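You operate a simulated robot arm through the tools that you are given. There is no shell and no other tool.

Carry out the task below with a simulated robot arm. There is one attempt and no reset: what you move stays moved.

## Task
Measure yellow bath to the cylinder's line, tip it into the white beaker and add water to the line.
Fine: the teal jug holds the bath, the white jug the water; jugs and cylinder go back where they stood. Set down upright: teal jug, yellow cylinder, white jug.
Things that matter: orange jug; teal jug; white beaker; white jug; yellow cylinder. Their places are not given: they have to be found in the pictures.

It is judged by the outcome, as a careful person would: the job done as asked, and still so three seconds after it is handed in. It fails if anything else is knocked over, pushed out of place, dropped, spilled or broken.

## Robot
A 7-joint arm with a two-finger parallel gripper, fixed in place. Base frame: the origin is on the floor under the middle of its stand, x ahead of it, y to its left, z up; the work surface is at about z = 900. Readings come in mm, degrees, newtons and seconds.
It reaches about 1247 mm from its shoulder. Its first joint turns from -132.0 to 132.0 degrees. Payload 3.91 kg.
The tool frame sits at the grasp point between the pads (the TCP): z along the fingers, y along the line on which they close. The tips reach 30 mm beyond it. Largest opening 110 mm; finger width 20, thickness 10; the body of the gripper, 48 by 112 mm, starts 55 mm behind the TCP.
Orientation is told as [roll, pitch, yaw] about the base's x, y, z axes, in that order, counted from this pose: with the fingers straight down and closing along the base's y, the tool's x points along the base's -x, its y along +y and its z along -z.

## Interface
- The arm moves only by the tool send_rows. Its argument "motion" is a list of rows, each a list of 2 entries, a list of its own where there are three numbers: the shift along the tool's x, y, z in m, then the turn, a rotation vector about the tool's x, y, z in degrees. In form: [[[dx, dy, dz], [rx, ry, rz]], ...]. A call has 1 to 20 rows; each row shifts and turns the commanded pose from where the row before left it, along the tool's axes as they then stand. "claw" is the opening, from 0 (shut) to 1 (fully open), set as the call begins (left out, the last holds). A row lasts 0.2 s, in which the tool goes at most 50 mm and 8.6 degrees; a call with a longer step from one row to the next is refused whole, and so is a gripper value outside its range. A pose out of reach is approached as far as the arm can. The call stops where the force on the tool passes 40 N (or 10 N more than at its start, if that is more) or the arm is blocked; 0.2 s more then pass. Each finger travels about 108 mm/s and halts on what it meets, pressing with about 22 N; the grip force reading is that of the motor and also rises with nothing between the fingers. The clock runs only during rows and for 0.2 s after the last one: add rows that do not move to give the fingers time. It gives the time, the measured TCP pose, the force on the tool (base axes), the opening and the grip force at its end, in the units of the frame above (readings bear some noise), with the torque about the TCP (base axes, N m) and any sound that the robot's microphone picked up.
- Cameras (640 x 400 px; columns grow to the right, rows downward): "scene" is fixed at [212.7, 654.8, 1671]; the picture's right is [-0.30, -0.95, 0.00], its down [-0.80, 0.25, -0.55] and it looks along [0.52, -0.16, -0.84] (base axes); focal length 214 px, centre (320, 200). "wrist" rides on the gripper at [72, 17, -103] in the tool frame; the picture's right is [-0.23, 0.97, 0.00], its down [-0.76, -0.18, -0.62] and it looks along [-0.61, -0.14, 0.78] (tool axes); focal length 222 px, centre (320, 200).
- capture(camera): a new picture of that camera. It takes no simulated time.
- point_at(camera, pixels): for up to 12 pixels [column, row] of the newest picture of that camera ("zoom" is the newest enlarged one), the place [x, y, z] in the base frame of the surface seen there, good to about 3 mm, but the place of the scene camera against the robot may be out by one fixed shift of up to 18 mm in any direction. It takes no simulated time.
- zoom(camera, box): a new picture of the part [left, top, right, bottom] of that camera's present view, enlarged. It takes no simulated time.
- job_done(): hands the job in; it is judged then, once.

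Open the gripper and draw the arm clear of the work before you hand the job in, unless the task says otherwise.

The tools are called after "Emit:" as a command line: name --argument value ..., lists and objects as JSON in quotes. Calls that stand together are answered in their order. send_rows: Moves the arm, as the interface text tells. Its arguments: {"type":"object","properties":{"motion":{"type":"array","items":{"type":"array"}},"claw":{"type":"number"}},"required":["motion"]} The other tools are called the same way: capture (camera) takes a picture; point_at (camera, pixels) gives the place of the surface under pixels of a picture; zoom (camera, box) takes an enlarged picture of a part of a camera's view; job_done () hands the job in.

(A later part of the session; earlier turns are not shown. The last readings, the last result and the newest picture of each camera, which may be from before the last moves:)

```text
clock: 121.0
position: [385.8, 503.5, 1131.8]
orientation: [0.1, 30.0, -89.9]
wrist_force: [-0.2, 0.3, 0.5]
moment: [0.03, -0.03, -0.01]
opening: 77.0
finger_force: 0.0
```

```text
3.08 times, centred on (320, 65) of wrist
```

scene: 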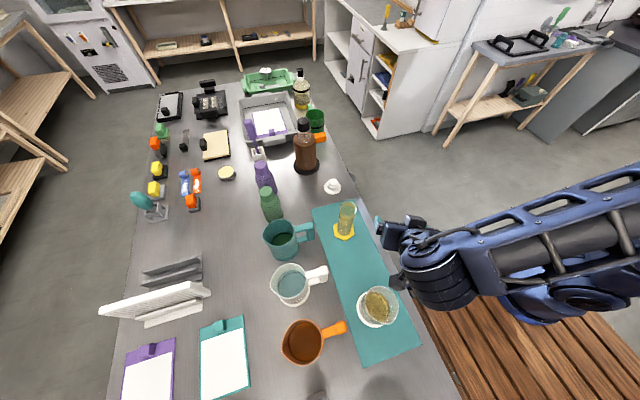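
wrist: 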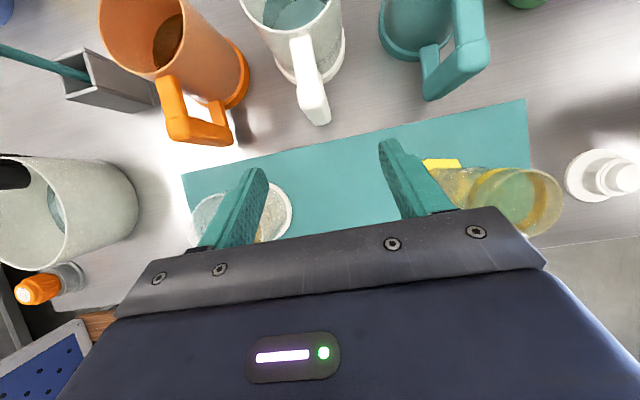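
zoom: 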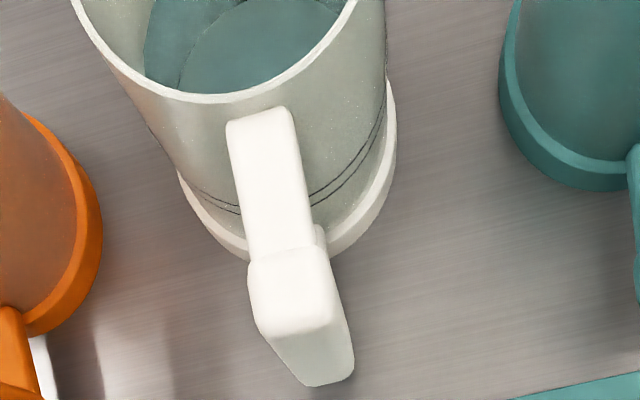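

The white handle is well in view, similar in shape to the teal one. I measure its block and arm.

Emit:
point_at --camera "zoom" --pixels '[[255, 290], [290, 290], [328, 285], [292, 320], [260, 260], [325, 258], [240, 160], [265, 160], [296, 155], [235, 130], [290, 122], [310, 360]]'

Emit:
send_rows --motion '[[[0, 0, 0], [0, 0, 0]]]'

```text
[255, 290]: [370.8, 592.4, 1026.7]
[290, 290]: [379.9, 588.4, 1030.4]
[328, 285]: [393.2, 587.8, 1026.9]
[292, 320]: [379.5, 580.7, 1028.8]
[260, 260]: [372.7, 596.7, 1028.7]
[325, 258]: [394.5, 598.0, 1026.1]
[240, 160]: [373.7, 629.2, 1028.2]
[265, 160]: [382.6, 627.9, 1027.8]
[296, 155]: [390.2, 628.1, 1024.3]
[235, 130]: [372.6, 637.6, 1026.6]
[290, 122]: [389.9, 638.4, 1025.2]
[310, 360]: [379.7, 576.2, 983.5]
```

```text
clock: 121.4
position: [385.6, 505.2, 1132.7]
orientation: [-0.1, 30.0, -90.0]
wrist_force: [-0.1, -0.6, 1.3]
moment: [-0.01, 0.03, 0.01]
opening: 77.0
finger_force: 0.1
```

Handle block: x 370.5–394 (centre 382.3), y 575–599, top z 1029: same as the teal jug. I align and advance 102 mm, then check.

Emit:
send_rows --motion '[[[0.0066, -0.0033, 0], [0, 0, 0]], [[0, 0, 0.034], [0, 0, 0]], [[0, 0, 0.034], [0, 0, 0]], [[0, 0, 0.034], [0, 0, 0]], [[0, 0, 0], [0, 0, 0]], [[0, 0, 0], [0, 0, 0]]]'

Emit:
zoom --camera "wrist" --box '[230, 50, 430, 200]'

Emit:
point_at --camera "zoom" --pixels '[[245, 230], [290, 230], [335, 225], [240, 150], [300, 140], [100, 330], [460, 260]]'

Emit:
send_rows --motion '[[[0, 0, 0], [0, 0, 0]]]'

```text
clock: 122.8
position: [378.2, 561.6, 1045.8]
orientation: [0.1, 30.0, -90.0]
wrist_force: [-0.2, -0.3, -0.7]
moment: [0.03, 0.0, -0.01]
opening: 77.0
finger_force: 0.1
```

```text
2.67 times, centred on (330, 125) of wrist
```

zoom: 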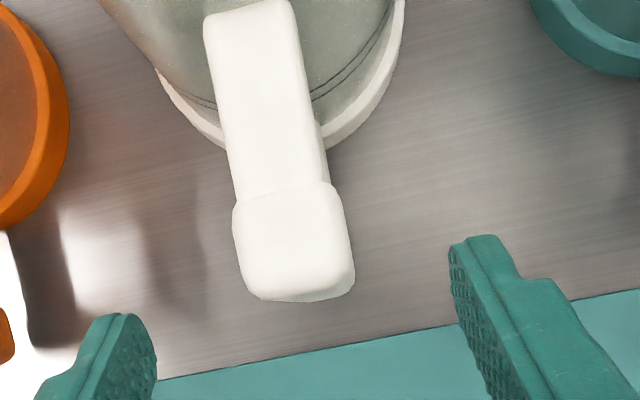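

```text
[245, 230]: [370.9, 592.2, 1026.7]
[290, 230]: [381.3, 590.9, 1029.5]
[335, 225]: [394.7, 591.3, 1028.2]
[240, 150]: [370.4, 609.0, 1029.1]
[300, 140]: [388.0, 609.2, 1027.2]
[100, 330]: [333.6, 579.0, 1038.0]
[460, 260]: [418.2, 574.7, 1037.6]
```

```text
clock: 123.2
position: [377.0, 559.3, 1045.7]
orientation: [0.1, 30.0, -90.0]
wrist_force: [0.3, -1.0, 0.5]
moment: [-0.02, 0.01, 0.0]
opening: 77.0
finger_force: 0.1
```

The handle's centre reads 382.6 while the fingers' midpoint is about 377–379. I shift +3.5 mm and advance the remaining ~57 mm.

Emit:
send_rows --motion '[[[0, 0.0035, 0.019], [0, 0, 0]], [[0, 0, 0.019], [0, 0, 0]], [[0, 0, 0.018], [0, 0, 0]], [[0, 0, 0], [0, 0, 0]], [[0, 0, 0], [0, 0, 0]]]'

Emit:
zoom --camera "wrist" --box '[230, 100, 430, 240]'

Emit:
point_at --camera "zoom" --pixels '[[185, 250], [260, 250], [345, 245], [180, 150], [290, 140], [140, 250], [475, 200]]'

Emit:
send_rows --motion '[[[0, 0, 0], [0, 0, 0]]]'

```text
clock: 124.4
position: [381.7, 587.9, 995.8]
orientation: [0.0, 30.0, -90.1]
wrist_force: [0.1, -0.3, -0.1]
moment: [0.0, 0.0, -0.02]
opening: 76.8
finger_force: 0.1
```

```text
2.86 times, centred on (330, 170) of wrist
```

zoom: 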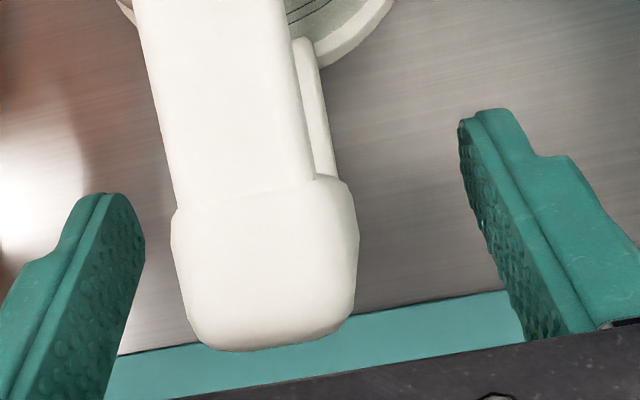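

```text
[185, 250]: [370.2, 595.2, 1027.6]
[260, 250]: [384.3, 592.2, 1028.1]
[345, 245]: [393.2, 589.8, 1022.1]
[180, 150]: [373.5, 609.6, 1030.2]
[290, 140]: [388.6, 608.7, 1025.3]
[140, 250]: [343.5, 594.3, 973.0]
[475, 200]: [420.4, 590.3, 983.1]
```

```text
clock: 124.8
position: [382.4, 587.8, 995.2]
orientation: [0.0, 30.0, -90.0]
wrist_force: [-0.4, -0.1, -0.3]
moment: [-0.01, -0.03, 0.0]
opening: 77.2
finger_force: 0.2
```

The view matches the teal grasp: block centred between the pads, TCP (382, 588, 995.5). I close the gripper.

Emit:
send_rows --motion '[[[0, 0, 0], [0, 0, 0]], [[0, 0, 0], [0, 0, 0]], [[0, 0, 0], [0, 0, 0]], [[0, 0, 0], [0, 0, 0]]]' --claw 0

Emit:
zoom --camera "scene" --box '[250, 230, 410, 330]'

Emit:
capture --camera "wrist"

```text
clock: 125.8
position: [381.0, 587.1, 995.9]
orientation: [0.0, 30.1, -90.0]
wrist_force: [-1.5, -0.8, -0.1]
moment: [0.06, 0.47, 0.27]
opening: 27.9
finger_force: 22.1
```

```text
4.00 times, centred on (330, 280) of scene
```

zoom: 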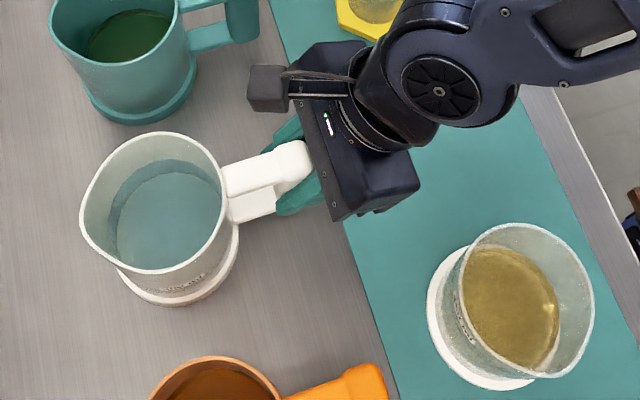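

```text
taken
```

wrist: 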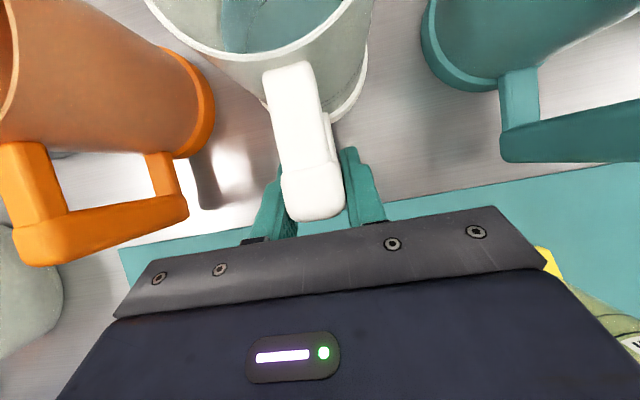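

Gripped (27.9 mm, 22 N). I lift 12 mm slowly and look for any sagging.

Emit:
send_rows --motion '[[[0.001, 0, -0.001732], [0, 0, 0]], [[0.0015, 0, -0.0026], [0, 0, 0]], [[0.0015, 0, -0.0026], [0, 0, 0]], [[0.002, 0, -0.003464], [0, 0, 0]], [[0, 0, 0], [0, 0, 0]], [[0, 0, 0], [0, 0, 0]]]'

Emit:
zoom --camera "scene" --box '[250, 230, 410, 330]'

Emit:
capture --camera "wrist"

```text
clock: 127.2
position: [383.1, 588.1, 1008.2]
orientation: [0.0, 29.9, -89.9]
wrist_force: [-0.3, 0.1, -6.4]
moment: [-0.58, 0.02, 0.0]
opening: 28.1
finger_force: 21.9
```

```text
4.00 times, centred on (330, 280) of scene
```

zoom: 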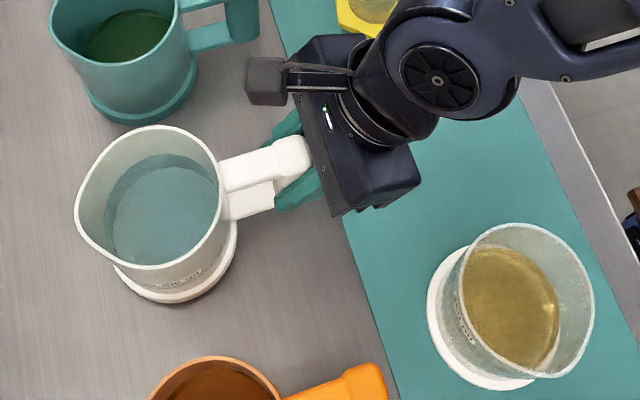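

```text
taken
```

wrist: 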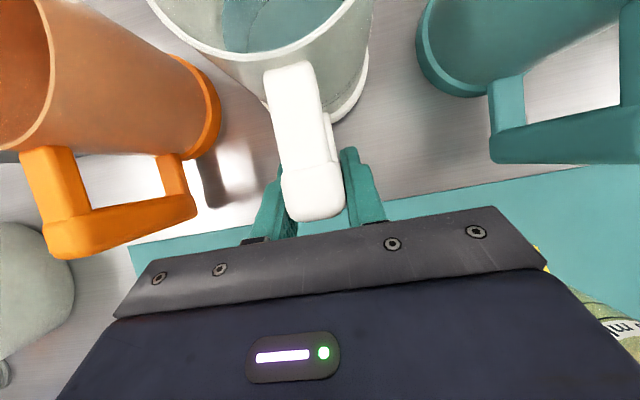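

Held level at −6.4 N, no slip. I lift on by 200 mm in gentle steps.

Emit:
send_rows --motion '[[[0.005, 0, -0.00866], [0, 0, 0]], [[0.0075, 0, -0.01299], [0, 0, 0]], [[0.01, 0, -0.01732], [0, 0, 0]], [[0.0125, 0, -0.02165], [0, 0, 0]], [[0.0125, 0, -0.02165], [0, 0, 0]], [[0.0125, 0, -0.02165], [0, 0, 0]], [[0.0125, 0, -0.02165], [0, 0, 0]], [[0.0125, 0, -0.02165], [0, 0, 0]], [[0.01, 0, -0.01732], [0, 0, 0]], [[0.005, 0, -0.00866], [0, 0, 0]], [[0, 0, 0], [0, 0, 0]], [[0, 0, 0], [0, 0, 0]]]'

Emit:
zoom --camera "scene" --box '[220, 170, 420, 350]'

Emit:
capture --camera "wrist"

```text
clock: 129.8
position: [382.4, 590.8, 1208.4]
orientation: [0.0, 30.0, -90.0]
wrist_force: [-0.2, 0.6, -5.9]
moment: [-0.58, 0.01, 0.02]
opening: 28.0
finger_force: 22.0
```

```text
2.22 times, centred on (320, 260) of scene
```

zoom: 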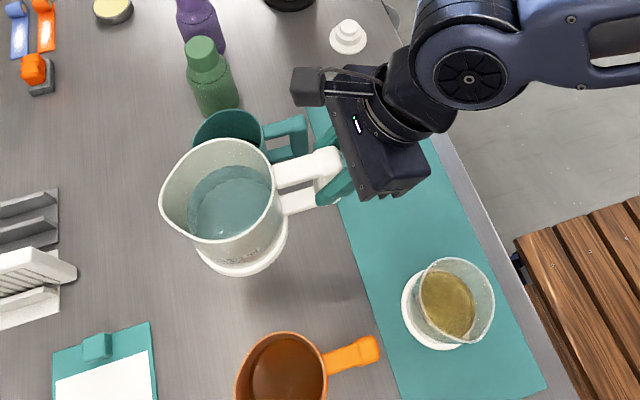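

```text
taken
```

wrist: 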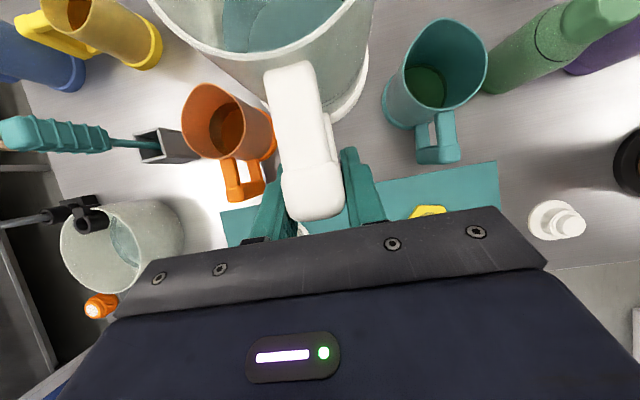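

The jug hangs level at −6 N. I turn it 62° about the vertical, then carry it level to behind the beaker.

Emit:
send_rows --motion '[[[0, 0, 0], [2, 0, -3.464]], [[0, 0, 0], [3.75, 0, -6.495]], [[0, 0, 0], [3.75, 0, -6.495]], [[0, 0, 0], [3.75, 0, -6.495]], [[0, 0, 0], [3.75, 0, -6.495]], [[0, 0, 0], [3.75, 0, -6.495]], [[0, 0, 0], [3.75, 0, -6.495]], [[0, 0, 0], [3.75, 0, -6.495]], [[0, 0, 0], [2.75, 0, -4.763]], [[0, 0, 0], [0, 0, 0]], [[0, 0, 0], [0, 0, 0]]]'

Emit:
send_rows --motion '[[[-0.00493, -0.0086, -0.00285], [0, 0, 0]], [[-0.00986, -0.01721, -0.0057], [0, 0, 0]], [[-0.00986, -0.01721, -0.0057], [0, 0, 0]], [[-0.00986, -0.01721, -0.0057], [0, 0, 0]], [[-0.00986, -0.01721, -0.0057], [0, 0, 0]], [[-0.00986, -0.01721, -0.0057], [0, 0, 0]], [[-0.00986, -0.01721, -0.0057], [0, 0, 0]], [[-0.00986, -0.01721, -0.0057], [0, 0, 0]], [[-0.00986, -0.01721, -0.0057], [0, 0, 0]], [[-0.00986, -0.01721, -0.0057], [0, 0, 0]], [[-0.00493, -0.0086, -0.00285], [0, 0, 0]], [[0, 0, 0], [0, 0, 0]], [[0, 0, 0], [0, 0, 0]]]'

Emit:
capture --camera "scene"

Emit:
capture --camera "wrist"

```text
clock: 132.2
position: [382.0, 591.1, 1208.5]
orientation: [0.1, 30.1, -27.8]
wrist_force: [0.7, 1.0, -5.7]
moment: [-0.28, -0.52, 0.01]
opening: 27.8
finger_force: 21.8
```

```text
clock: 135.0
position: [404.8, 382.3, 1207.3]
orientation: [0.0, 30.0, -28.0]
wrist_force: [0.1, -0.2, -5.8]
moment: [-0.27, -0.54, -0.02]
opening: 27.7
finger_force: 21.8
```

```text
taken
```

scene: 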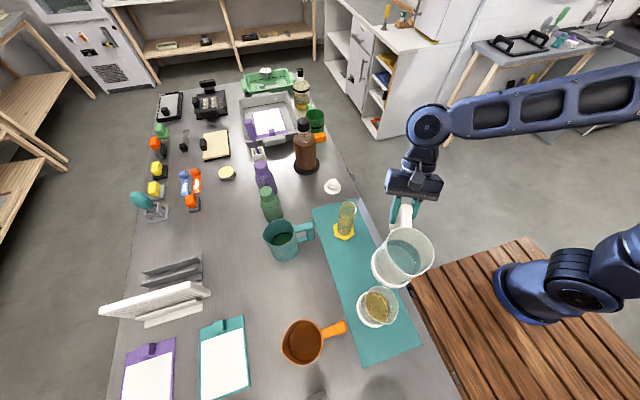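

```text
taken
```

wrist: 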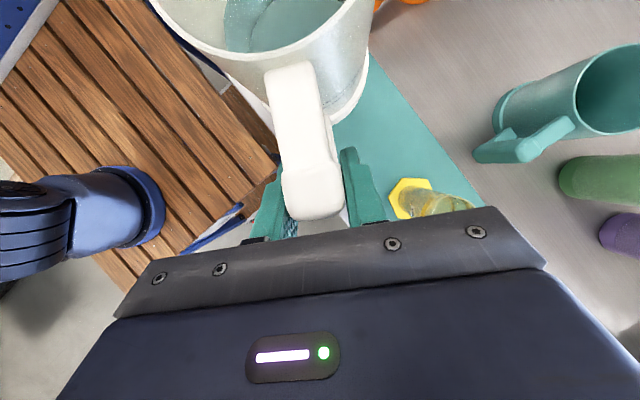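

Level and steady. I tip to 30° about the spout while lowering 126 mm, then check alignment with the beaker.

Emit:
send_rows --motion '[[[-0.00599, 0, 0.00454], [0, -5, 0]], [[-0.00436, 0, 0.00538], [0, -5, 0]], [[-0.00267, 0, 0.00608], [0, -5, 0]], [[-0.00093, 0, 0.00663], [0, -5, 0]], [[0.00086, 0, 0.00703], [0, -5, 0]], [[0.00268, 0, 0.00727], [0, -5, 0]], [[0, 0, 0], [0, 0, 0]], [[0, 0, 0], [0, 0, 0]]]'

Emit:
zoom --camera "scene" --box '[330, 210, 450, 340]'

```text
clock: 136.8
position: [402.1, 384.1, 1167.1]
orientation: [0.0, 0.0, -28.1]
wrist_force: [-0.4, -0.4, -5.8]
moment: [-0.15, -0.31, -0.03]
opening: 28.2
finger_force: 22.0
```

```text
3.08 times, centred on (390, 275) of scene
```

zoom: 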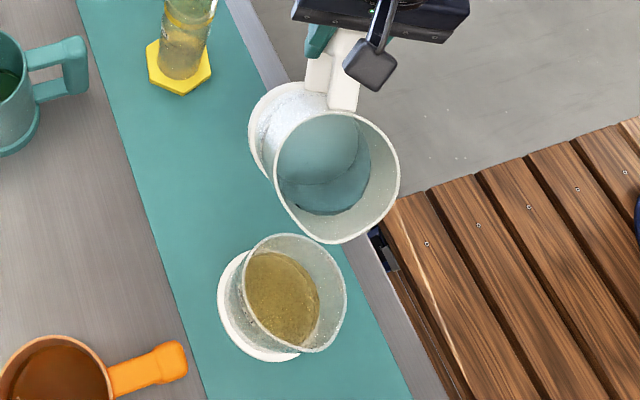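

The jug holds at 30°. I read its spout edge (around (330,241) in the zoom) and the beaker's rim.

Emit:
zoom --camera "scene" --box '[355, 235, 425, 325]'

Emit:
point_at --camera "zoom" --pixels '[[240, 175], [260, 190], [280, 197], [300, 199], [320, 196], [340, 185], [175, 235], [220, 193], [300, 225], [320, 290], [260, 360], [165, 290]]'

```text
4.44 times, centred on (390, 280) of scene
```

zoom: 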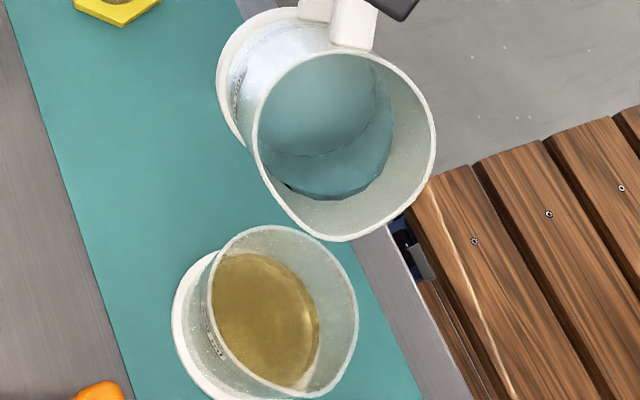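

```text
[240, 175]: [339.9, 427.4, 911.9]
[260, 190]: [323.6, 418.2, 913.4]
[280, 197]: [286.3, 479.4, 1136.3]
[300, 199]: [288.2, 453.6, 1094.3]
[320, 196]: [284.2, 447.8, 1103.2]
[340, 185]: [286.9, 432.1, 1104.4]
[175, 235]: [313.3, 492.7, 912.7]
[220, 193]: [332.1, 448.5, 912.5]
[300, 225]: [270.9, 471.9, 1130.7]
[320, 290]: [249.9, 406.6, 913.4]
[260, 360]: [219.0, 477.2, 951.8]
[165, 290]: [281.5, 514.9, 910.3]
```

I sample the actual low rim edge ((300,225) to (390,222)).

Emit:
point_at --camera "zoom" --pixels '[[290, 217], [310, 231], [322, 237], [335, 240], [348, 240], [360, 238], [375, 232], [395, 217], [355, 290], [320, 246], [230, 232], [345, 350]]'

```text
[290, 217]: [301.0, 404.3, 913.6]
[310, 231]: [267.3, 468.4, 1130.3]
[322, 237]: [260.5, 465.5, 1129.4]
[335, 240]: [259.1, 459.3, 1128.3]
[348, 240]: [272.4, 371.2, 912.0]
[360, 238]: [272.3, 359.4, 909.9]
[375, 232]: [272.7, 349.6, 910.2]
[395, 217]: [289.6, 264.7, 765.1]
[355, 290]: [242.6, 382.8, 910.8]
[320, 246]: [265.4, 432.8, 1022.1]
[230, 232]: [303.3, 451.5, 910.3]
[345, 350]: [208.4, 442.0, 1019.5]
```

The spout is ~22 mm short of the beaker's centre and in line. I go on to 40°, lowering, with 5 mm forward.

Emit:
send_rows --motion '[[[0.00951, 0, 0.00735], [0, -5, 0]], [[0.00634, 0, 0.00727], [0, -5, 0]], [[0, 0, 0], [0, 0, 0]], [[0, 0, 0], [0, 0, 0]]]'

Emit:
zoom --camera "scene" --box '[355, 235, 425, 325]'

Emit:
point_at --camera "zoom" --pixels '[[300, 240], [310, 246], [320, 251], [330, 254], [340, 256], [350, 257], [360, 256], [375, 250]]'

```text
clock: 137.8
position: [387.1, 391.0, 1153.1]
orientation: [0.1, -9.9, -28.0]
wrist_force: [-0.2, 0.2, -4.6]
moment: [-0.12, -0.18, -0.02]
opening: 27.9
finger_force: 22.2
```

```text
4.44 times, centred on (390, 280) of scene
```

zoom: 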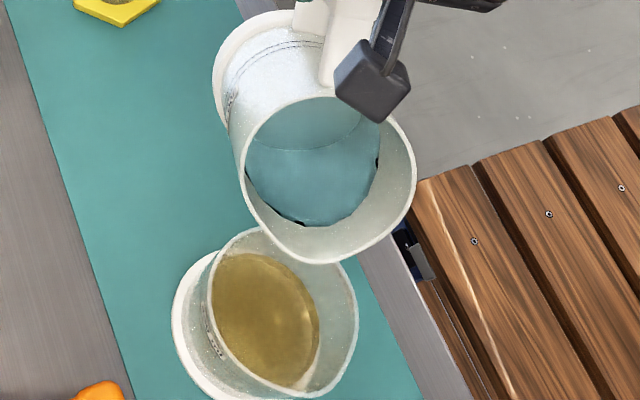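

```text
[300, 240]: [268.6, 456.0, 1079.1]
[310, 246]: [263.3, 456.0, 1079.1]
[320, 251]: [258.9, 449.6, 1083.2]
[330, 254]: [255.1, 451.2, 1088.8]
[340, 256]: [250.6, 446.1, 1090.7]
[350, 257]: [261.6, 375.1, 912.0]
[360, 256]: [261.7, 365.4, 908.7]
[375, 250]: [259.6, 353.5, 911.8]
```

The spout is now ~27 mm short and 4 mm off sideways. I correct +10 mm forward and +3 mm sideways, then tip 4° in 2° steps.

Emit:
send_rows --motion '[[[0.00985, 0.003, -0.00174], [0, 0, 0]], [[0.00166, 0, -0.00551], [0, -2, 0]], [[0, 0, 0], [0, 0, 0]], [[0.00166, 0, -0.00551], [0, -2, 0]], [[0, 0, 0], [0, 0, 0]], [[0, 0, 0], [0, 0, 0]]]'

Emit:
zoom --camera "scene" --box '[355, 235, 425, 325]'

Emit:
point_at --camera "zoom" --pixels '[[285, 238], [295, 247], [305, 253], [315, 258], [325, 261], [335, 263], [345, 263], [355, 262]]'

```text
clock: 139.2
position: [375.7, 400.0, 1164.2]
orientation: [0.0, -14.1, -28.0]
wrist_force: [-0.4, -0.6, -5.8]
moment: [-0.06, -0.16, 0.01]
opening: 27.8
finger_force: 21.8
```

```text
4.44 times, centred on (390, 280) of scene
```

zoom: 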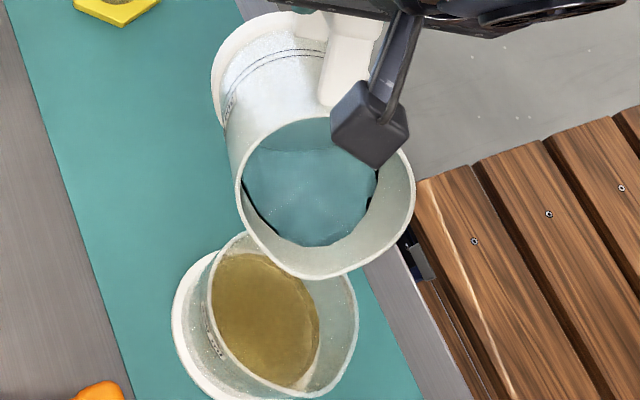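

```text
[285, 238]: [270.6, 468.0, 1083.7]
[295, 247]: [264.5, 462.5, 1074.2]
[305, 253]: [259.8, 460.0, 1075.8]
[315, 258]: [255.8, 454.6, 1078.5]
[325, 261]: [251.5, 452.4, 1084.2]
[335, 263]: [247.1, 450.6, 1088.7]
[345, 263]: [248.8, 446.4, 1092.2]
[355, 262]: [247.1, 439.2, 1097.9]
```

The true lip edge is lower in the picture, near (320,279); I sample along that.

Emit:
point_at --camera "zoom" --pixels '[[270, 255], [282, 264], [295, 271], [305, 275], [315, 277], [325, 277], [338, 274], [350, 269], [370, 256], [390, 235]]'

```text
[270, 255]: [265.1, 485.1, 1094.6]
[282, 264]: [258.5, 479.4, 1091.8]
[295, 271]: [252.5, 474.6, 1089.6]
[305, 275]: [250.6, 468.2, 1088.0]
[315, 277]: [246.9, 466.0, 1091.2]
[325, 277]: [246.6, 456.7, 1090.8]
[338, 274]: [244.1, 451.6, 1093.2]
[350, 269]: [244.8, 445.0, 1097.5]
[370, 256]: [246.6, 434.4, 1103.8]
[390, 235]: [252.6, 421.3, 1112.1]
```

The spout tip is 9 mm short of the beaker's centre, 59 mm above its rim. I lower 12 mm, draw back 5 mm, and tip on in 2° steps watching for flow.

Emit:
send_rows --motion '[[[-0.00195, 0, 0.01285], [0, 0, 0]], [[0.00166, 0, -0.00551], [0, -2, 0]], [[0, 0, 0], [0, 0, 0]], [[0.00166, 0, -0.00551], [0, -2, 0]], [[0, 0, 0], [0, 0, 0]], [[0, 0, 0], [0, 0, 0]]]'

Emit:
zoom --camera "scene" --box '[355, 235, 425, 325]'

```text
clock: 140.6
position: [375.7, 399.8, 1159.3]
orientation: [0.0, -17.9, -28.0]
wrist_force: [-0.5, 0.0, -6.0]
moment: [-0.06, -0.11, -0.01]
opening: 28.1
finger_force: 22.0
```

```text
4.44 times, centred on (390, 280) of scene
```

zoom: 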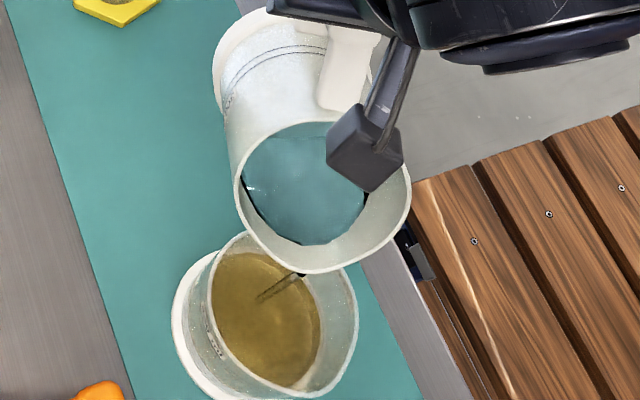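

Water now flows from the spout (300,272) into the beaker (landing at (258,300)). I continue in 2° steps with pauses, 6° in all, then look.

Emit:
send_rows --motion '[[[0, 0, 0], [0, 0, 0]], [[0, 0, 0], [0, 0, 0]], [[0.00166, 0, -0.00551], [0, -2, 0]], [[0, 0, 0], [0, 0, 0]], [[0, 0, 0], [0, 0, 0]], [[0.00166, 0, -0.00551], [0, -2, 0]], [[0, 0, 0], [0, 0, 0]], [[0, 0, 0], [0, 0, 0]], [[0.00166, 0, -0.00551], [0, -2, 0]], [[0, 0, 0], [0, 0, 0]]]'

Emit:
zoom --camera "scene" --box '[355, 235, 425, 325]'

```text
clock: 142.8
position: [367.4, 405.0, 1174.5]
orientation: [0.0, -24.0, -28.0]
wrist_force: [0.2, 0.1, -4.5]
moment: [-0.04, -0.05, 0.03]
opening: 28.2
finger_force: 22.0
```

```text
4.44 times, centred on (390, 280) of scene
```

zoom: 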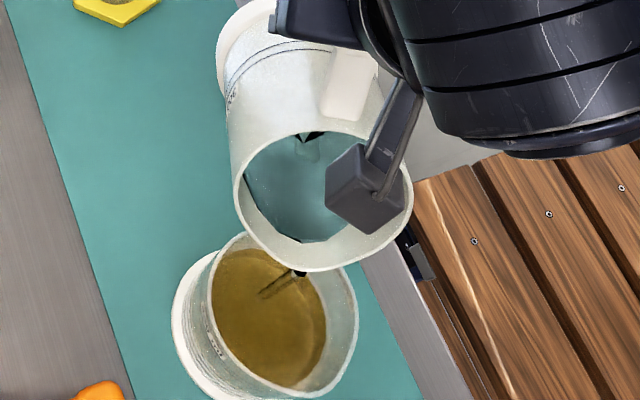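

Steady flow, landing inside. I go on by 6° more with pauses.

Emit:
send_rows --motion '[[[0, 0, 0], [0, 0, 0]], [[0, 0, 0], [0, 0, 0]], [[0.00166, 0, -0.00551], [0, -2, 0]], [[0, 0, 0], [0, 0, 0]], [[0, 0, 0], [0, 0, 0]], [[0.00166, 0, -0.00551], [0, -2, 0]], [[0, 0, 0], [0, 0, 0]], [[0, 0, 0], [0, 0, 0]], [[0.00166, 0, -0.00551], [0, -2, 0]], [[0, 0, 0], [0, 0, 0]], [[0, 0, 0], [0, 0, 0]]]'

Emit:
zoom --camera "scene" --box '[355, 235, 425, 325]'

Emit:
zoom --camera "scene" --box '[355, 280, 405, 330]'

```text
clock: 145.2
position: [356.7, 411.1, 1186.6]
orientation: [0.0, -30.0, -27.9]
wrist_force: [0.6, 0.1, -4.4]
moment: [0.0, 0.02, 0.0]
opening: 27.8
finger_force: 22.2
```

```text
4.44 times, centred on (390, 280) of scene
```

zoom: 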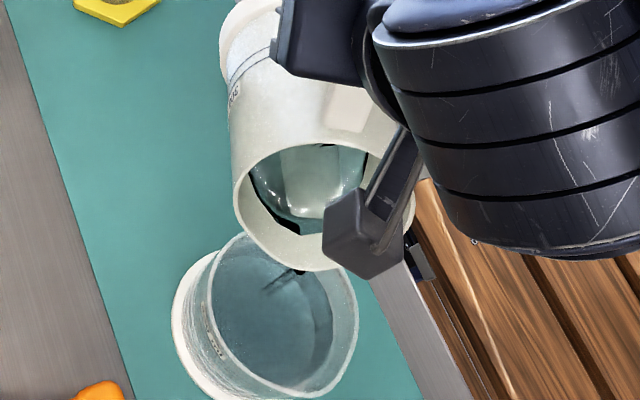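

```text
8.00 times, centred on (380, 305) of scene
```

zoom: 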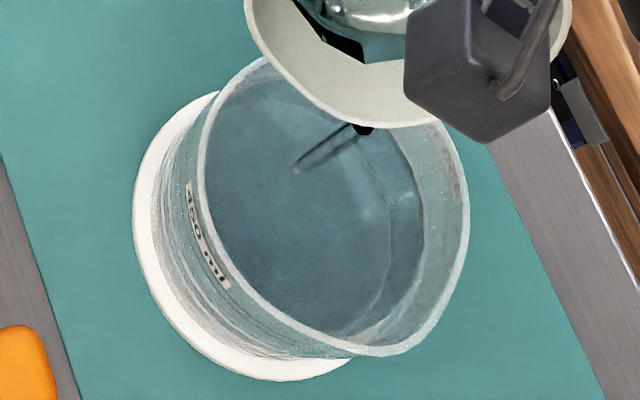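

About 60° now; the beaker is filling (colour blends with the water). I measure the height of the surface and of the ring/label marks in this view.

Emit:
point_at --camera "zoom" --pixels '[[280, 220], [300, 280], [250, 200], [350, 250], [230, 120], [405, 230], [415, 180], [207, 200], [195, 190], [215, 250], [330, 345], [230, 285]]'

Emit:
zoom --camera "scene" --box '[360, 285, 400, 325]'

```text
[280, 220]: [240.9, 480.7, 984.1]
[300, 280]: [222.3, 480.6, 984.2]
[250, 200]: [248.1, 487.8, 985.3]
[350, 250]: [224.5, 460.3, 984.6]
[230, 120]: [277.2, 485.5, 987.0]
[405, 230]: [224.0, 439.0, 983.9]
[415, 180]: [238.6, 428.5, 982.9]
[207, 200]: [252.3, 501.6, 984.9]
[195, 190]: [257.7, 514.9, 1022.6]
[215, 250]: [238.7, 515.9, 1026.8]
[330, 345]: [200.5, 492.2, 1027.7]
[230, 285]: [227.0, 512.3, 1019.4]
```

```text
10.00 times, centred on (380, 305) of scene
```

zoom: 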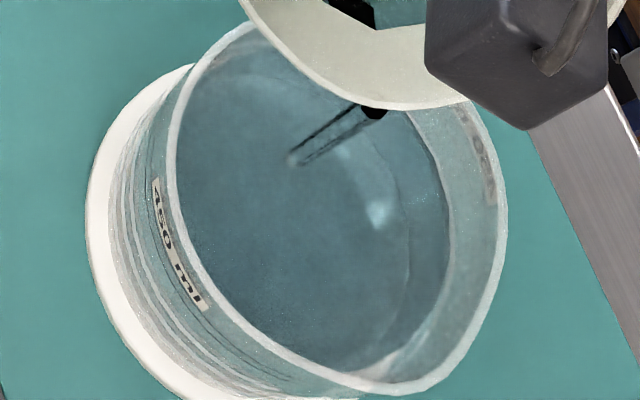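

The liquid surface reads z≈984.5 (scene frame). I zoom on the front-left wall to find the rings' height in the same frame.

Emit:
zoom --camera "scene" --box '[360, 295, 384, 328]'

Emit:
zoom --camera "scene" --box '[384, 285, 404, 325]'

```text
12.12 times, centred on (372, 312) of scene
```

zoom: 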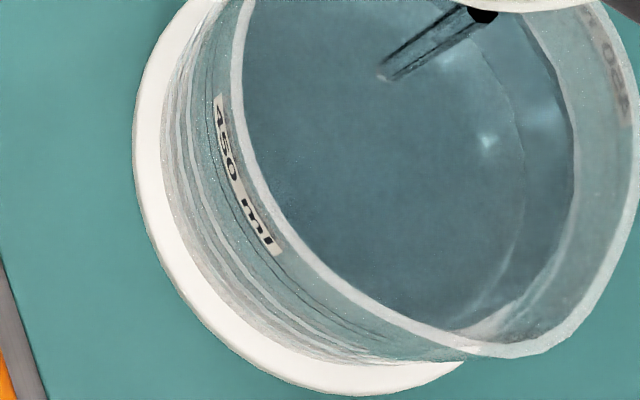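

```text
10.00 times, centred on (394, 305) of scene
```

zoom: 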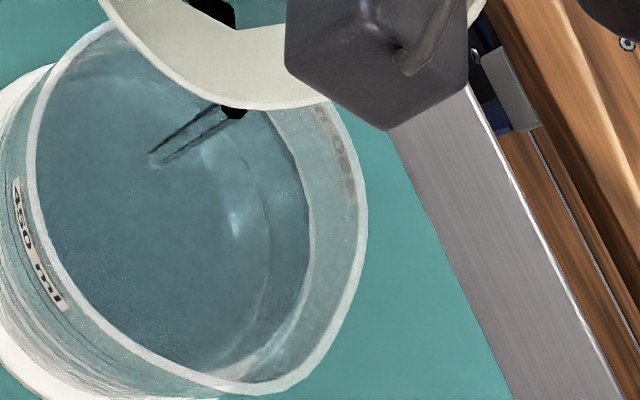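

I re-zoom the front-left wall and read heights along the two dark ring lines beside the "450 ml" tag.

Emit:
zoom --camera "scene" --box '[362, 302, 378, 322]'

Emit:
point_at --camera "zoom" --pixels '[[200, 60], [230, 130], [260, 190], [300, 240], [340, 280], [380, 310], [215, 150], [240, 200], [270, 240], [300, 275], [330, 300], [200, 200]]'

```text
16.00 times, centred on (370, 312) of scene
```

zoom: 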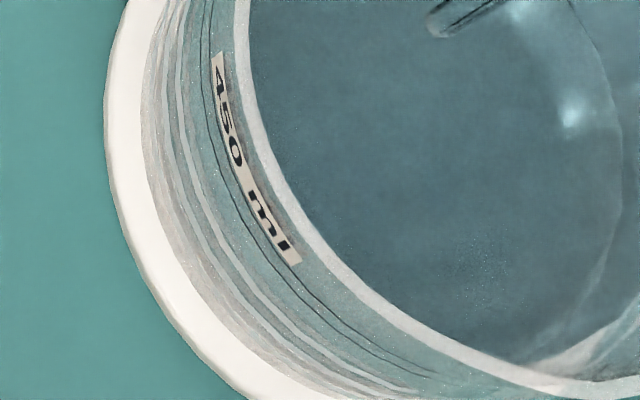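

```text
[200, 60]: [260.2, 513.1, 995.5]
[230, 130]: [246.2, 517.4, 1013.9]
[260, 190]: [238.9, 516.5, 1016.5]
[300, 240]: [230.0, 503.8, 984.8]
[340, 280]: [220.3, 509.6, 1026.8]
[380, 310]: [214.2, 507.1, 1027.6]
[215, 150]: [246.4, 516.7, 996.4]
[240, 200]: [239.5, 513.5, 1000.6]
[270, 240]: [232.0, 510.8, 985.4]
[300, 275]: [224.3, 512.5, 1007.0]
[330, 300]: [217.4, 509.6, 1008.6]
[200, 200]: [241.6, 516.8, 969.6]
```

Rings are at about z≈996 and ≈1006.5 in the scene frame, so the aim is ≈1001; the surface was at 984.5. I wait for the flow to settle and re-measure.

Emit:
send_rows --motion '[[[0, 0, 0], [0, 0, 0]], [[0, 0, 0], [0, 0, 0]], [[0, 0, 0], [0, 0, 0]], [[0, 0, 0], [0, 0, 0]]]'

Emit:
zoom --camera "scene" --box '[355, 280, 405, 330]'

Emit:
point_at --camera "zoom" --pixels '[[280, 220], [300, 280], [250, 200], [350, 250], [240, 150], [320, 230], [290, 250], [330, 290]]'

```text
clock: 146.2
position: [355.2, 411.5, 1186.4]
orientation: [0.0, -29.9, -28.0]
wrist_force: [-0.3, 0.2, -4.2]
moment: [-0.03, -0.02, 0.0]
opening: 27.8
finger_force: 22.5
```

```text
8.00 times, centred on (380, 305) of scene
```

zoom: 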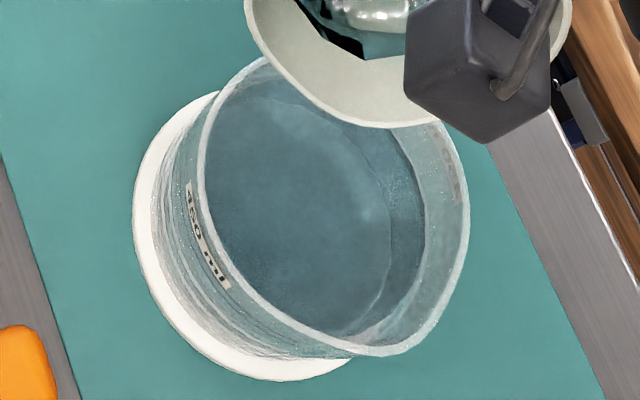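

```text
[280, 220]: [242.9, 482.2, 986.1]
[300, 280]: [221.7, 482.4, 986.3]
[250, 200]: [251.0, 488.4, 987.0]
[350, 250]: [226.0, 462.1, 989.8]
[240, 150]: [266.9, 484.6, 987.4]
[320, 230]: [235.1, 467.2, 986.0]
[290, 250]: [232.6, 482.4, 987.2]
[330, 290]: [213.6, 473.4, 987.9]
```

Flow stopped at 60°; surface ≈987, so ~14 mm more is needed. I tip 3° more in 1° steps with waits.

Emit:
send_rows --motion '[[[0.00081, 0, -0.00276], [0, -1, 0]], [[0, 0, 0], [0, 0, 0]], [[0, 0, 0], [0, 0, 0]], [[0.00081, 0, -0.00276], [0, -1, 0]], [[0, 0, 0], [0, 0, 0]], [[0, 0, 0], [0, 0, 0]], [[0.00081, 0, -0.00276], [0, -1, 0]], [[0, 0, 0], [0, 0, 0]], [[0, 0, 0], [0, 0, 0]], [[0, 0, 0], [0, 0, 0]], [[0, 0, 0], [0, 0, 0]], [[0, 0, 0], [0, 0, 0]], [[0, 0, 0], [0, 0, 0]]]'

Emit:
zoom --camera "scene" --box '[355, 280, 405, 330]'

Emit:
point_at --camera "zoom" --pixels '[[280, 220], [300, 280], [250, 200], [350, 250], [240, 150], [320, 230], [290, 250], [330, 290], [270, 180], [310, 260], [350, 290], [230, 180]]'

```text
clock: 149.0
position: [349.7, 413.9, 1193.2]
orientation: [0.0, -33.0, -28.0]
wrist_force: [-0.8, 0.1, -3.4]
moment: [0.01, 0.02, 0.0]
opening: 27.9
finger_force: 22.0
```

```text
8.00 times, centred on (380, 305) of scene
```

zoom: 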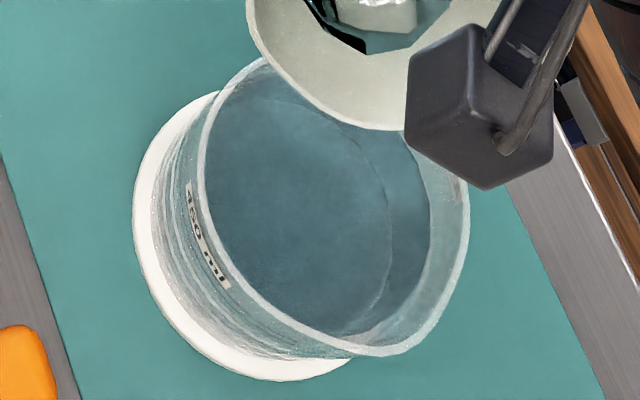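

```text
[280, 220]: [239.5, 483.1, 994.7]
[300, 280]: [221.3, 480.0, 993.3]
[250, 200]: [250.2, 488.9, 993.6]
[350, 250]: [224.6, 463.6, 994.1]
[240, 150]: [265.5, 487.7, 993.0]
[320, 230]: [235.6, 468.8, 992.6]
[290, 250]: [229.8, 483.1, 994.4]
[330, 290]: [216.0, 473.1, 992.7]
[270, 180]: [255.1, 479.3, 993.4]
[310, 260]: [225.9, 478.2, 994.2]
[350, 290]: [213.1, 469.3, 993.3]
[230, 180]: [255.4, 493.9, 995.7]
```

Surface ≈993.7. Before the last bit I pin down the ring heights more exactly with a bigger zoom of the wall by the tag.

Emit:
zoom --camera "scene" --box '[360, 305, 376, 317]'

Emit:
zoom --camera "scene" --box '[366, 312, 382, 324]'

```text
16.00 times, centred on (368, 311) of scene
```

zoom: 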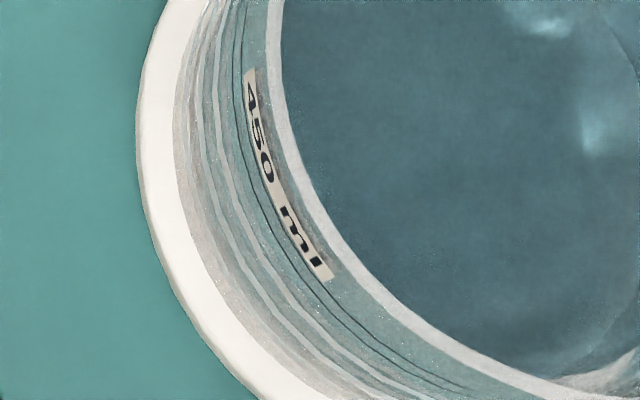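

```text
16.00 times, centred on (374, 318) of scene
```

zoom: 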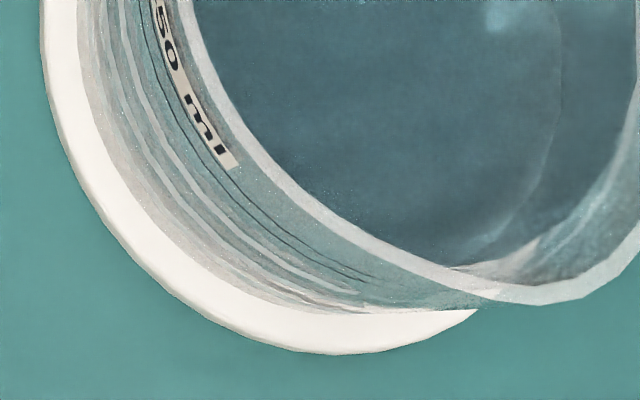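

I sample heights across the wall on a line crossing both ring lines, to map pixel to height.

Emit:
point_at --camera "zoom" --pixels '[[275, 190], [268, 196], [262, 201], [256, 206], [250, 211], [244, 216], [238, 221], [230, 228], [222, 235], [214, 242], [206, 249], [198, 256]]'

Emit:
zoom --camera "scene" --box '[370, 316, 376, 320]'

```text
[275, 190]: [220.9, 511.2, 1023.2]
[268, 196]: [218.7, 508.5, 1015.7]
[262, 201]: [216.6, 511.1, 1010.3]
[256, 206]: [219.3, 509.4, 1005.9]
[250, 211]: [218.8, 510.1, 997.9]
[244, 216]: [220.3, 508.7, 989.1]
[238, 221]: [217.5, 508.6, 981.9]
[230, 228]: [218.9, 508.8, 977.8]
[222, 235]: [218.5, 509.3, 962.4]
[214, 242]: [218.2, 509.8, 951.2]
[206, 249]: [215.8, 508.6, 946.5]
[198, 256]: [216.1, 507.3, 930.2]
```

```text
16.00 times, centred on (373, 318) of scene
```

zoom: 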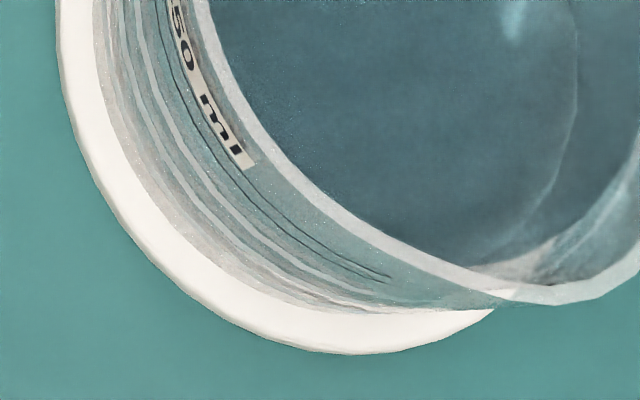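

The height mapping is too coarse to tell whether 993.7 is just under or already in the band, so I'll look with the wrist camera from close by. I tip the jug back upright about its spout and rise.

Emit:
send_rows --motion '[[[-0.00469, 0, 0.02251], [0, 8, 0]], [[-0.00469, 0, 0.02251], [0, 8, 0]], [[-0.0129, 0, -0.0043], [0, 8, 0]], [[-0.0091, 0, -0.0051], [0, 8, 0]], [[-0.0052, 0, -0.0055], [0, 8, 0]], [[-0.0013, 0, -0.0053], [0, 8, 0]], [[0.0025, 0, -0.0045], [0, 8, 0]], [[0.0066, 0, -0.0061], [0, 7, 0]], [[0, 0, 0], [0, 0, 0]], [[0, 0, 0], [0, 0, 0]]]'

Emit:
capture --camera "scene"

Emit:
zoom --camera "scene" --box '[355, 280, 405, 330]'

Emit:
point_at --camera "zoom" --pixels '[[280, 220], [300, 280], [250, 200], [350, 250], [240, 150], [320, 230], [290, 250], [330, 290], [270, 180], [310, 260], [400, 200], [350, 150]]'

```text
clock: 151.2
position: [393.9, 389.2, 1195.1]
orientation: [0.1, 30.0, -28.0]
wrist_force: [0.1, -0.2, -3.6]
moment: [-0.14, -0.26, 0.01]
opening: 27.7
finger_force: 21.9
```

```text
taken
```

scene: 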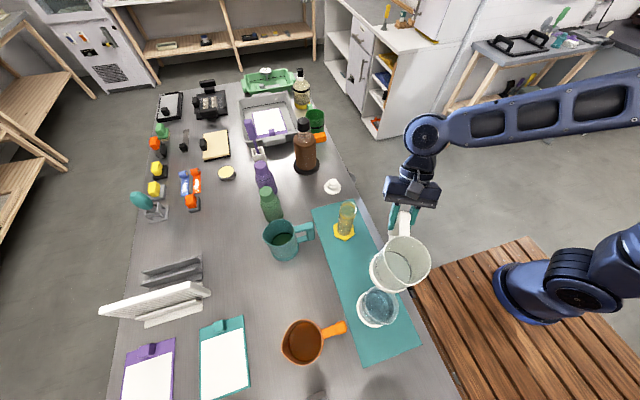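

```text
8.00 times, centred on (380, 305) of scene
```

zoom: 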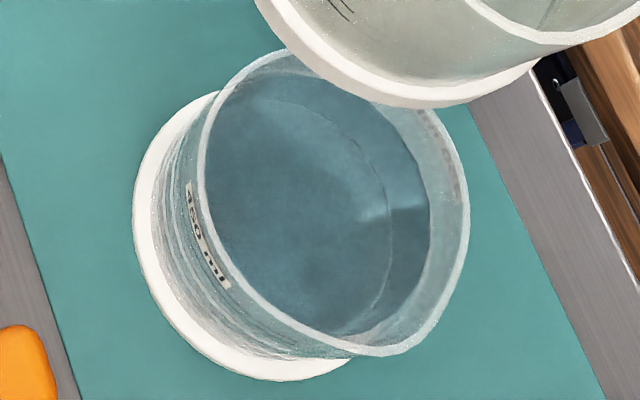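

```text
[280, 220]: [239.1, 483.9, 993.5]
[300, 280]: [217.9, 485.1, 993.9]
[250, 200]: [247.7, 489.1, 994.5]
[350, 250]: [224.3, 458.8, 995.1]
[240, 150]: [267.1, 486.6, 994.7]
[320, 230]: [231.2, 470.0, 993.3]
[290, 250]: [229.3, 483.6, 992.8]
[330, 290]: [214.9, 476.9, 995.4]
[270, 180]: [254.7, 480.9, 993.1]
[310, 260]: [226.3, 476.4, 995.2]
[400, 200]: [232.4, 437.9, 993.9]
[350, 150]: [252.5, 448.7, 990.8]
```

Level ≈994 (scene). I turn the jug back to its −90 heading and bring it low beside the beaker so that the wrist camera sees the beaker at the left of its view.

Emit:
send_rows --motion '[[[0, 0, 0], [-2, 0, 3.464]], [[0, 0, 0], [-3.75, 0, 6.495]], [[0, 0, 0], [-3.75, 0, 6.495]], [[0, 0, 0], [-3.75, 0, 6.495]], [[0, 0, 0], [-3.75, 0, 6.495]], [[0, 0, 0], [-3.75, 0, 6.495]], [[0, 0, 0], [-3.75, 0, 6.495]], [[0, 0, 0], [-3.75, 0, 6.495]], [[0, 0, 0], [-2.75, 0, 4.763]], [[0, 0, 0], [0, 0, 0]]]'

Emit:
send_rows --motion '[[[-0.0061, 0.0003, 0.0077], [0, 0, 0]], [[-0.0122, 0.0005, 0.0153], [0, 0, 0]], [[-0.0122, 0.0005, 0.0153], [0, 0, 0]], [[-0.0122, 0.0005, 0.0153], [0, 0, 0]], [[-0.0122, 0.0005, 0.0153], [0, 0, 0]], [[-0.0122, 0.0005, 0.0153], [0, 0, 0]], [[-0.0122, 0.0005, 0.0153], [0, 0, 0]], [[-0.0061, 0.0003, 0.0077], [0, 0, 0]], [[0, 0, 0], [0, 0, 0]], [[0, 0, 0], [0, 0, 0]]]'

Emit:
capture --camera "wrist"

Emit:
capture --camera "scene"

```text
clock: 153.4
position: [396.4, 390.0, 1197.5]
orientation: [0.0, 30.0, -90.1]
wrist_force: [0.6, 0.4, -3.2]
moment: [-0.34, 0.0, -0.05]
opening: 27.9
finger_force: 22.1
```

```text
clock: 155.6
position: [399.2, 371.8, 1062.1]
orientation: [0.0, 30.0, -90.0]
wrist_force: [-0.9, -0.1, -3.2]
moment: [-0.34, 0.0, 0.03]
opening: 27.8
finger_force: 21.7
```

```text
taken
```

wrist: 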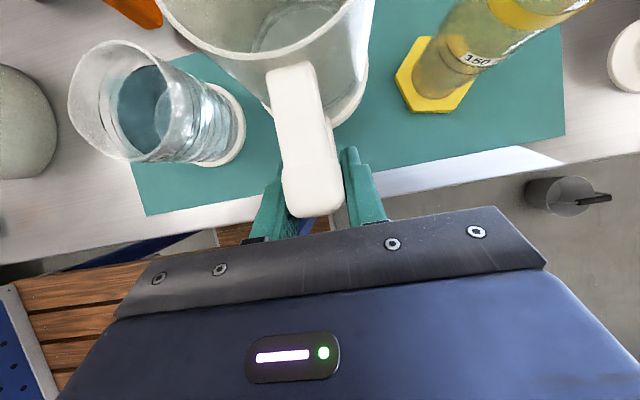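

```text
taken
```

scene: 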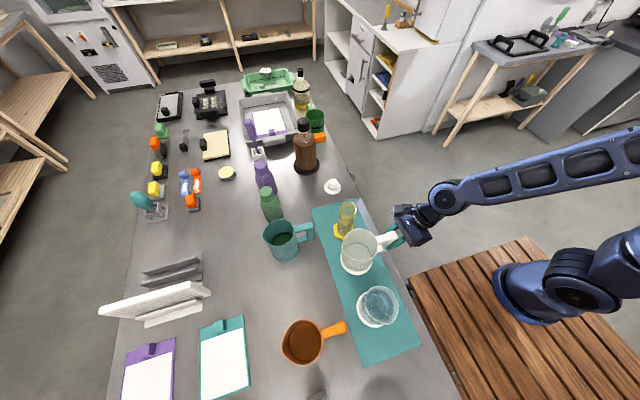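

The beaker is in the wrist view at (155,105). I zoom in on its wall.

Emit:
zoom --camera "wrist" --box '[60, 30, 250, 175]'

Emit:
zoom --camera "wrist" --box '[130, 60, 240, 170]'

```text
2.76 times, centred on (155, 102) of wrist
```

zoom: 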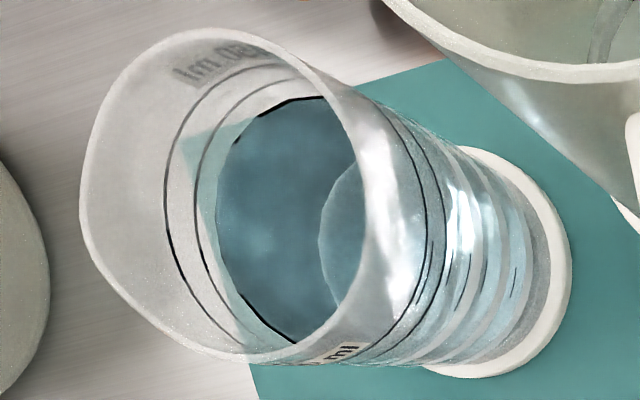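

```text
3.64 times, centred on (185, 115) of wrist
```

zoom: 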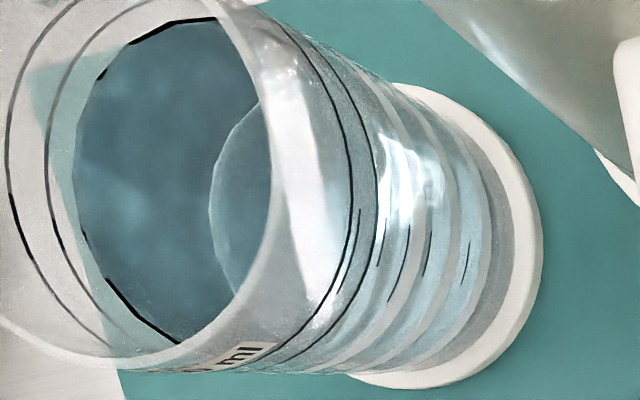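

Now it is clear: on the far wall the upper ring is at x≈168, lower ring x≈196, and the liquid's edge at x≈215, i.e. below the lower ring. I measure heights here.

Emit:
zoom --camera "wrist" --box '[60, 30, 250, 175]'

Emit:
point_at --camera "zoom" --pixels '[[167, 190], [197, 190], [216, 190], [280, 200], [260, 160], [250, 250], [310, 160], [165, 230], [200, 230], [90, 180], [425, 250], [410, 250]]'

```text
2.76 times, centred on (155, 102) of wrist
```

zoom: 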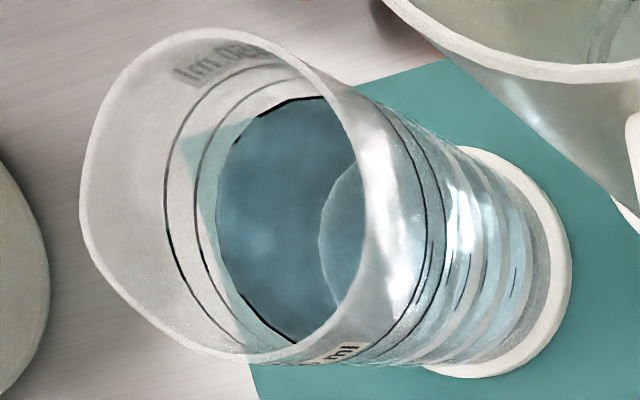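

```text
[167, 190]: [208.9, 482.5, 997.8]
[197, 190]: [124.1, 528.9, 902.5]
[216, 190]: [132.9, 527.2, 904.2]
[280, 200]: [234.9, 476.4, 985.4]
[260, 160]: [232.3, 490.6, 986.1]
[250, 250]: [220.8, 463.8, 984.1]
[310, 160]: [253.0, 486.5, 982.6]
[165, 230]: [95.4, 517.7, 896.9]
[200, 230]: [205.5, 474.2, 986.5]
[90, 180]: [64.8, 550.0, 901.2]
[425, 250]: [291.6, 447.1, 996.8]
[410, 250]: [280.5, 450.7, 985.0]
```

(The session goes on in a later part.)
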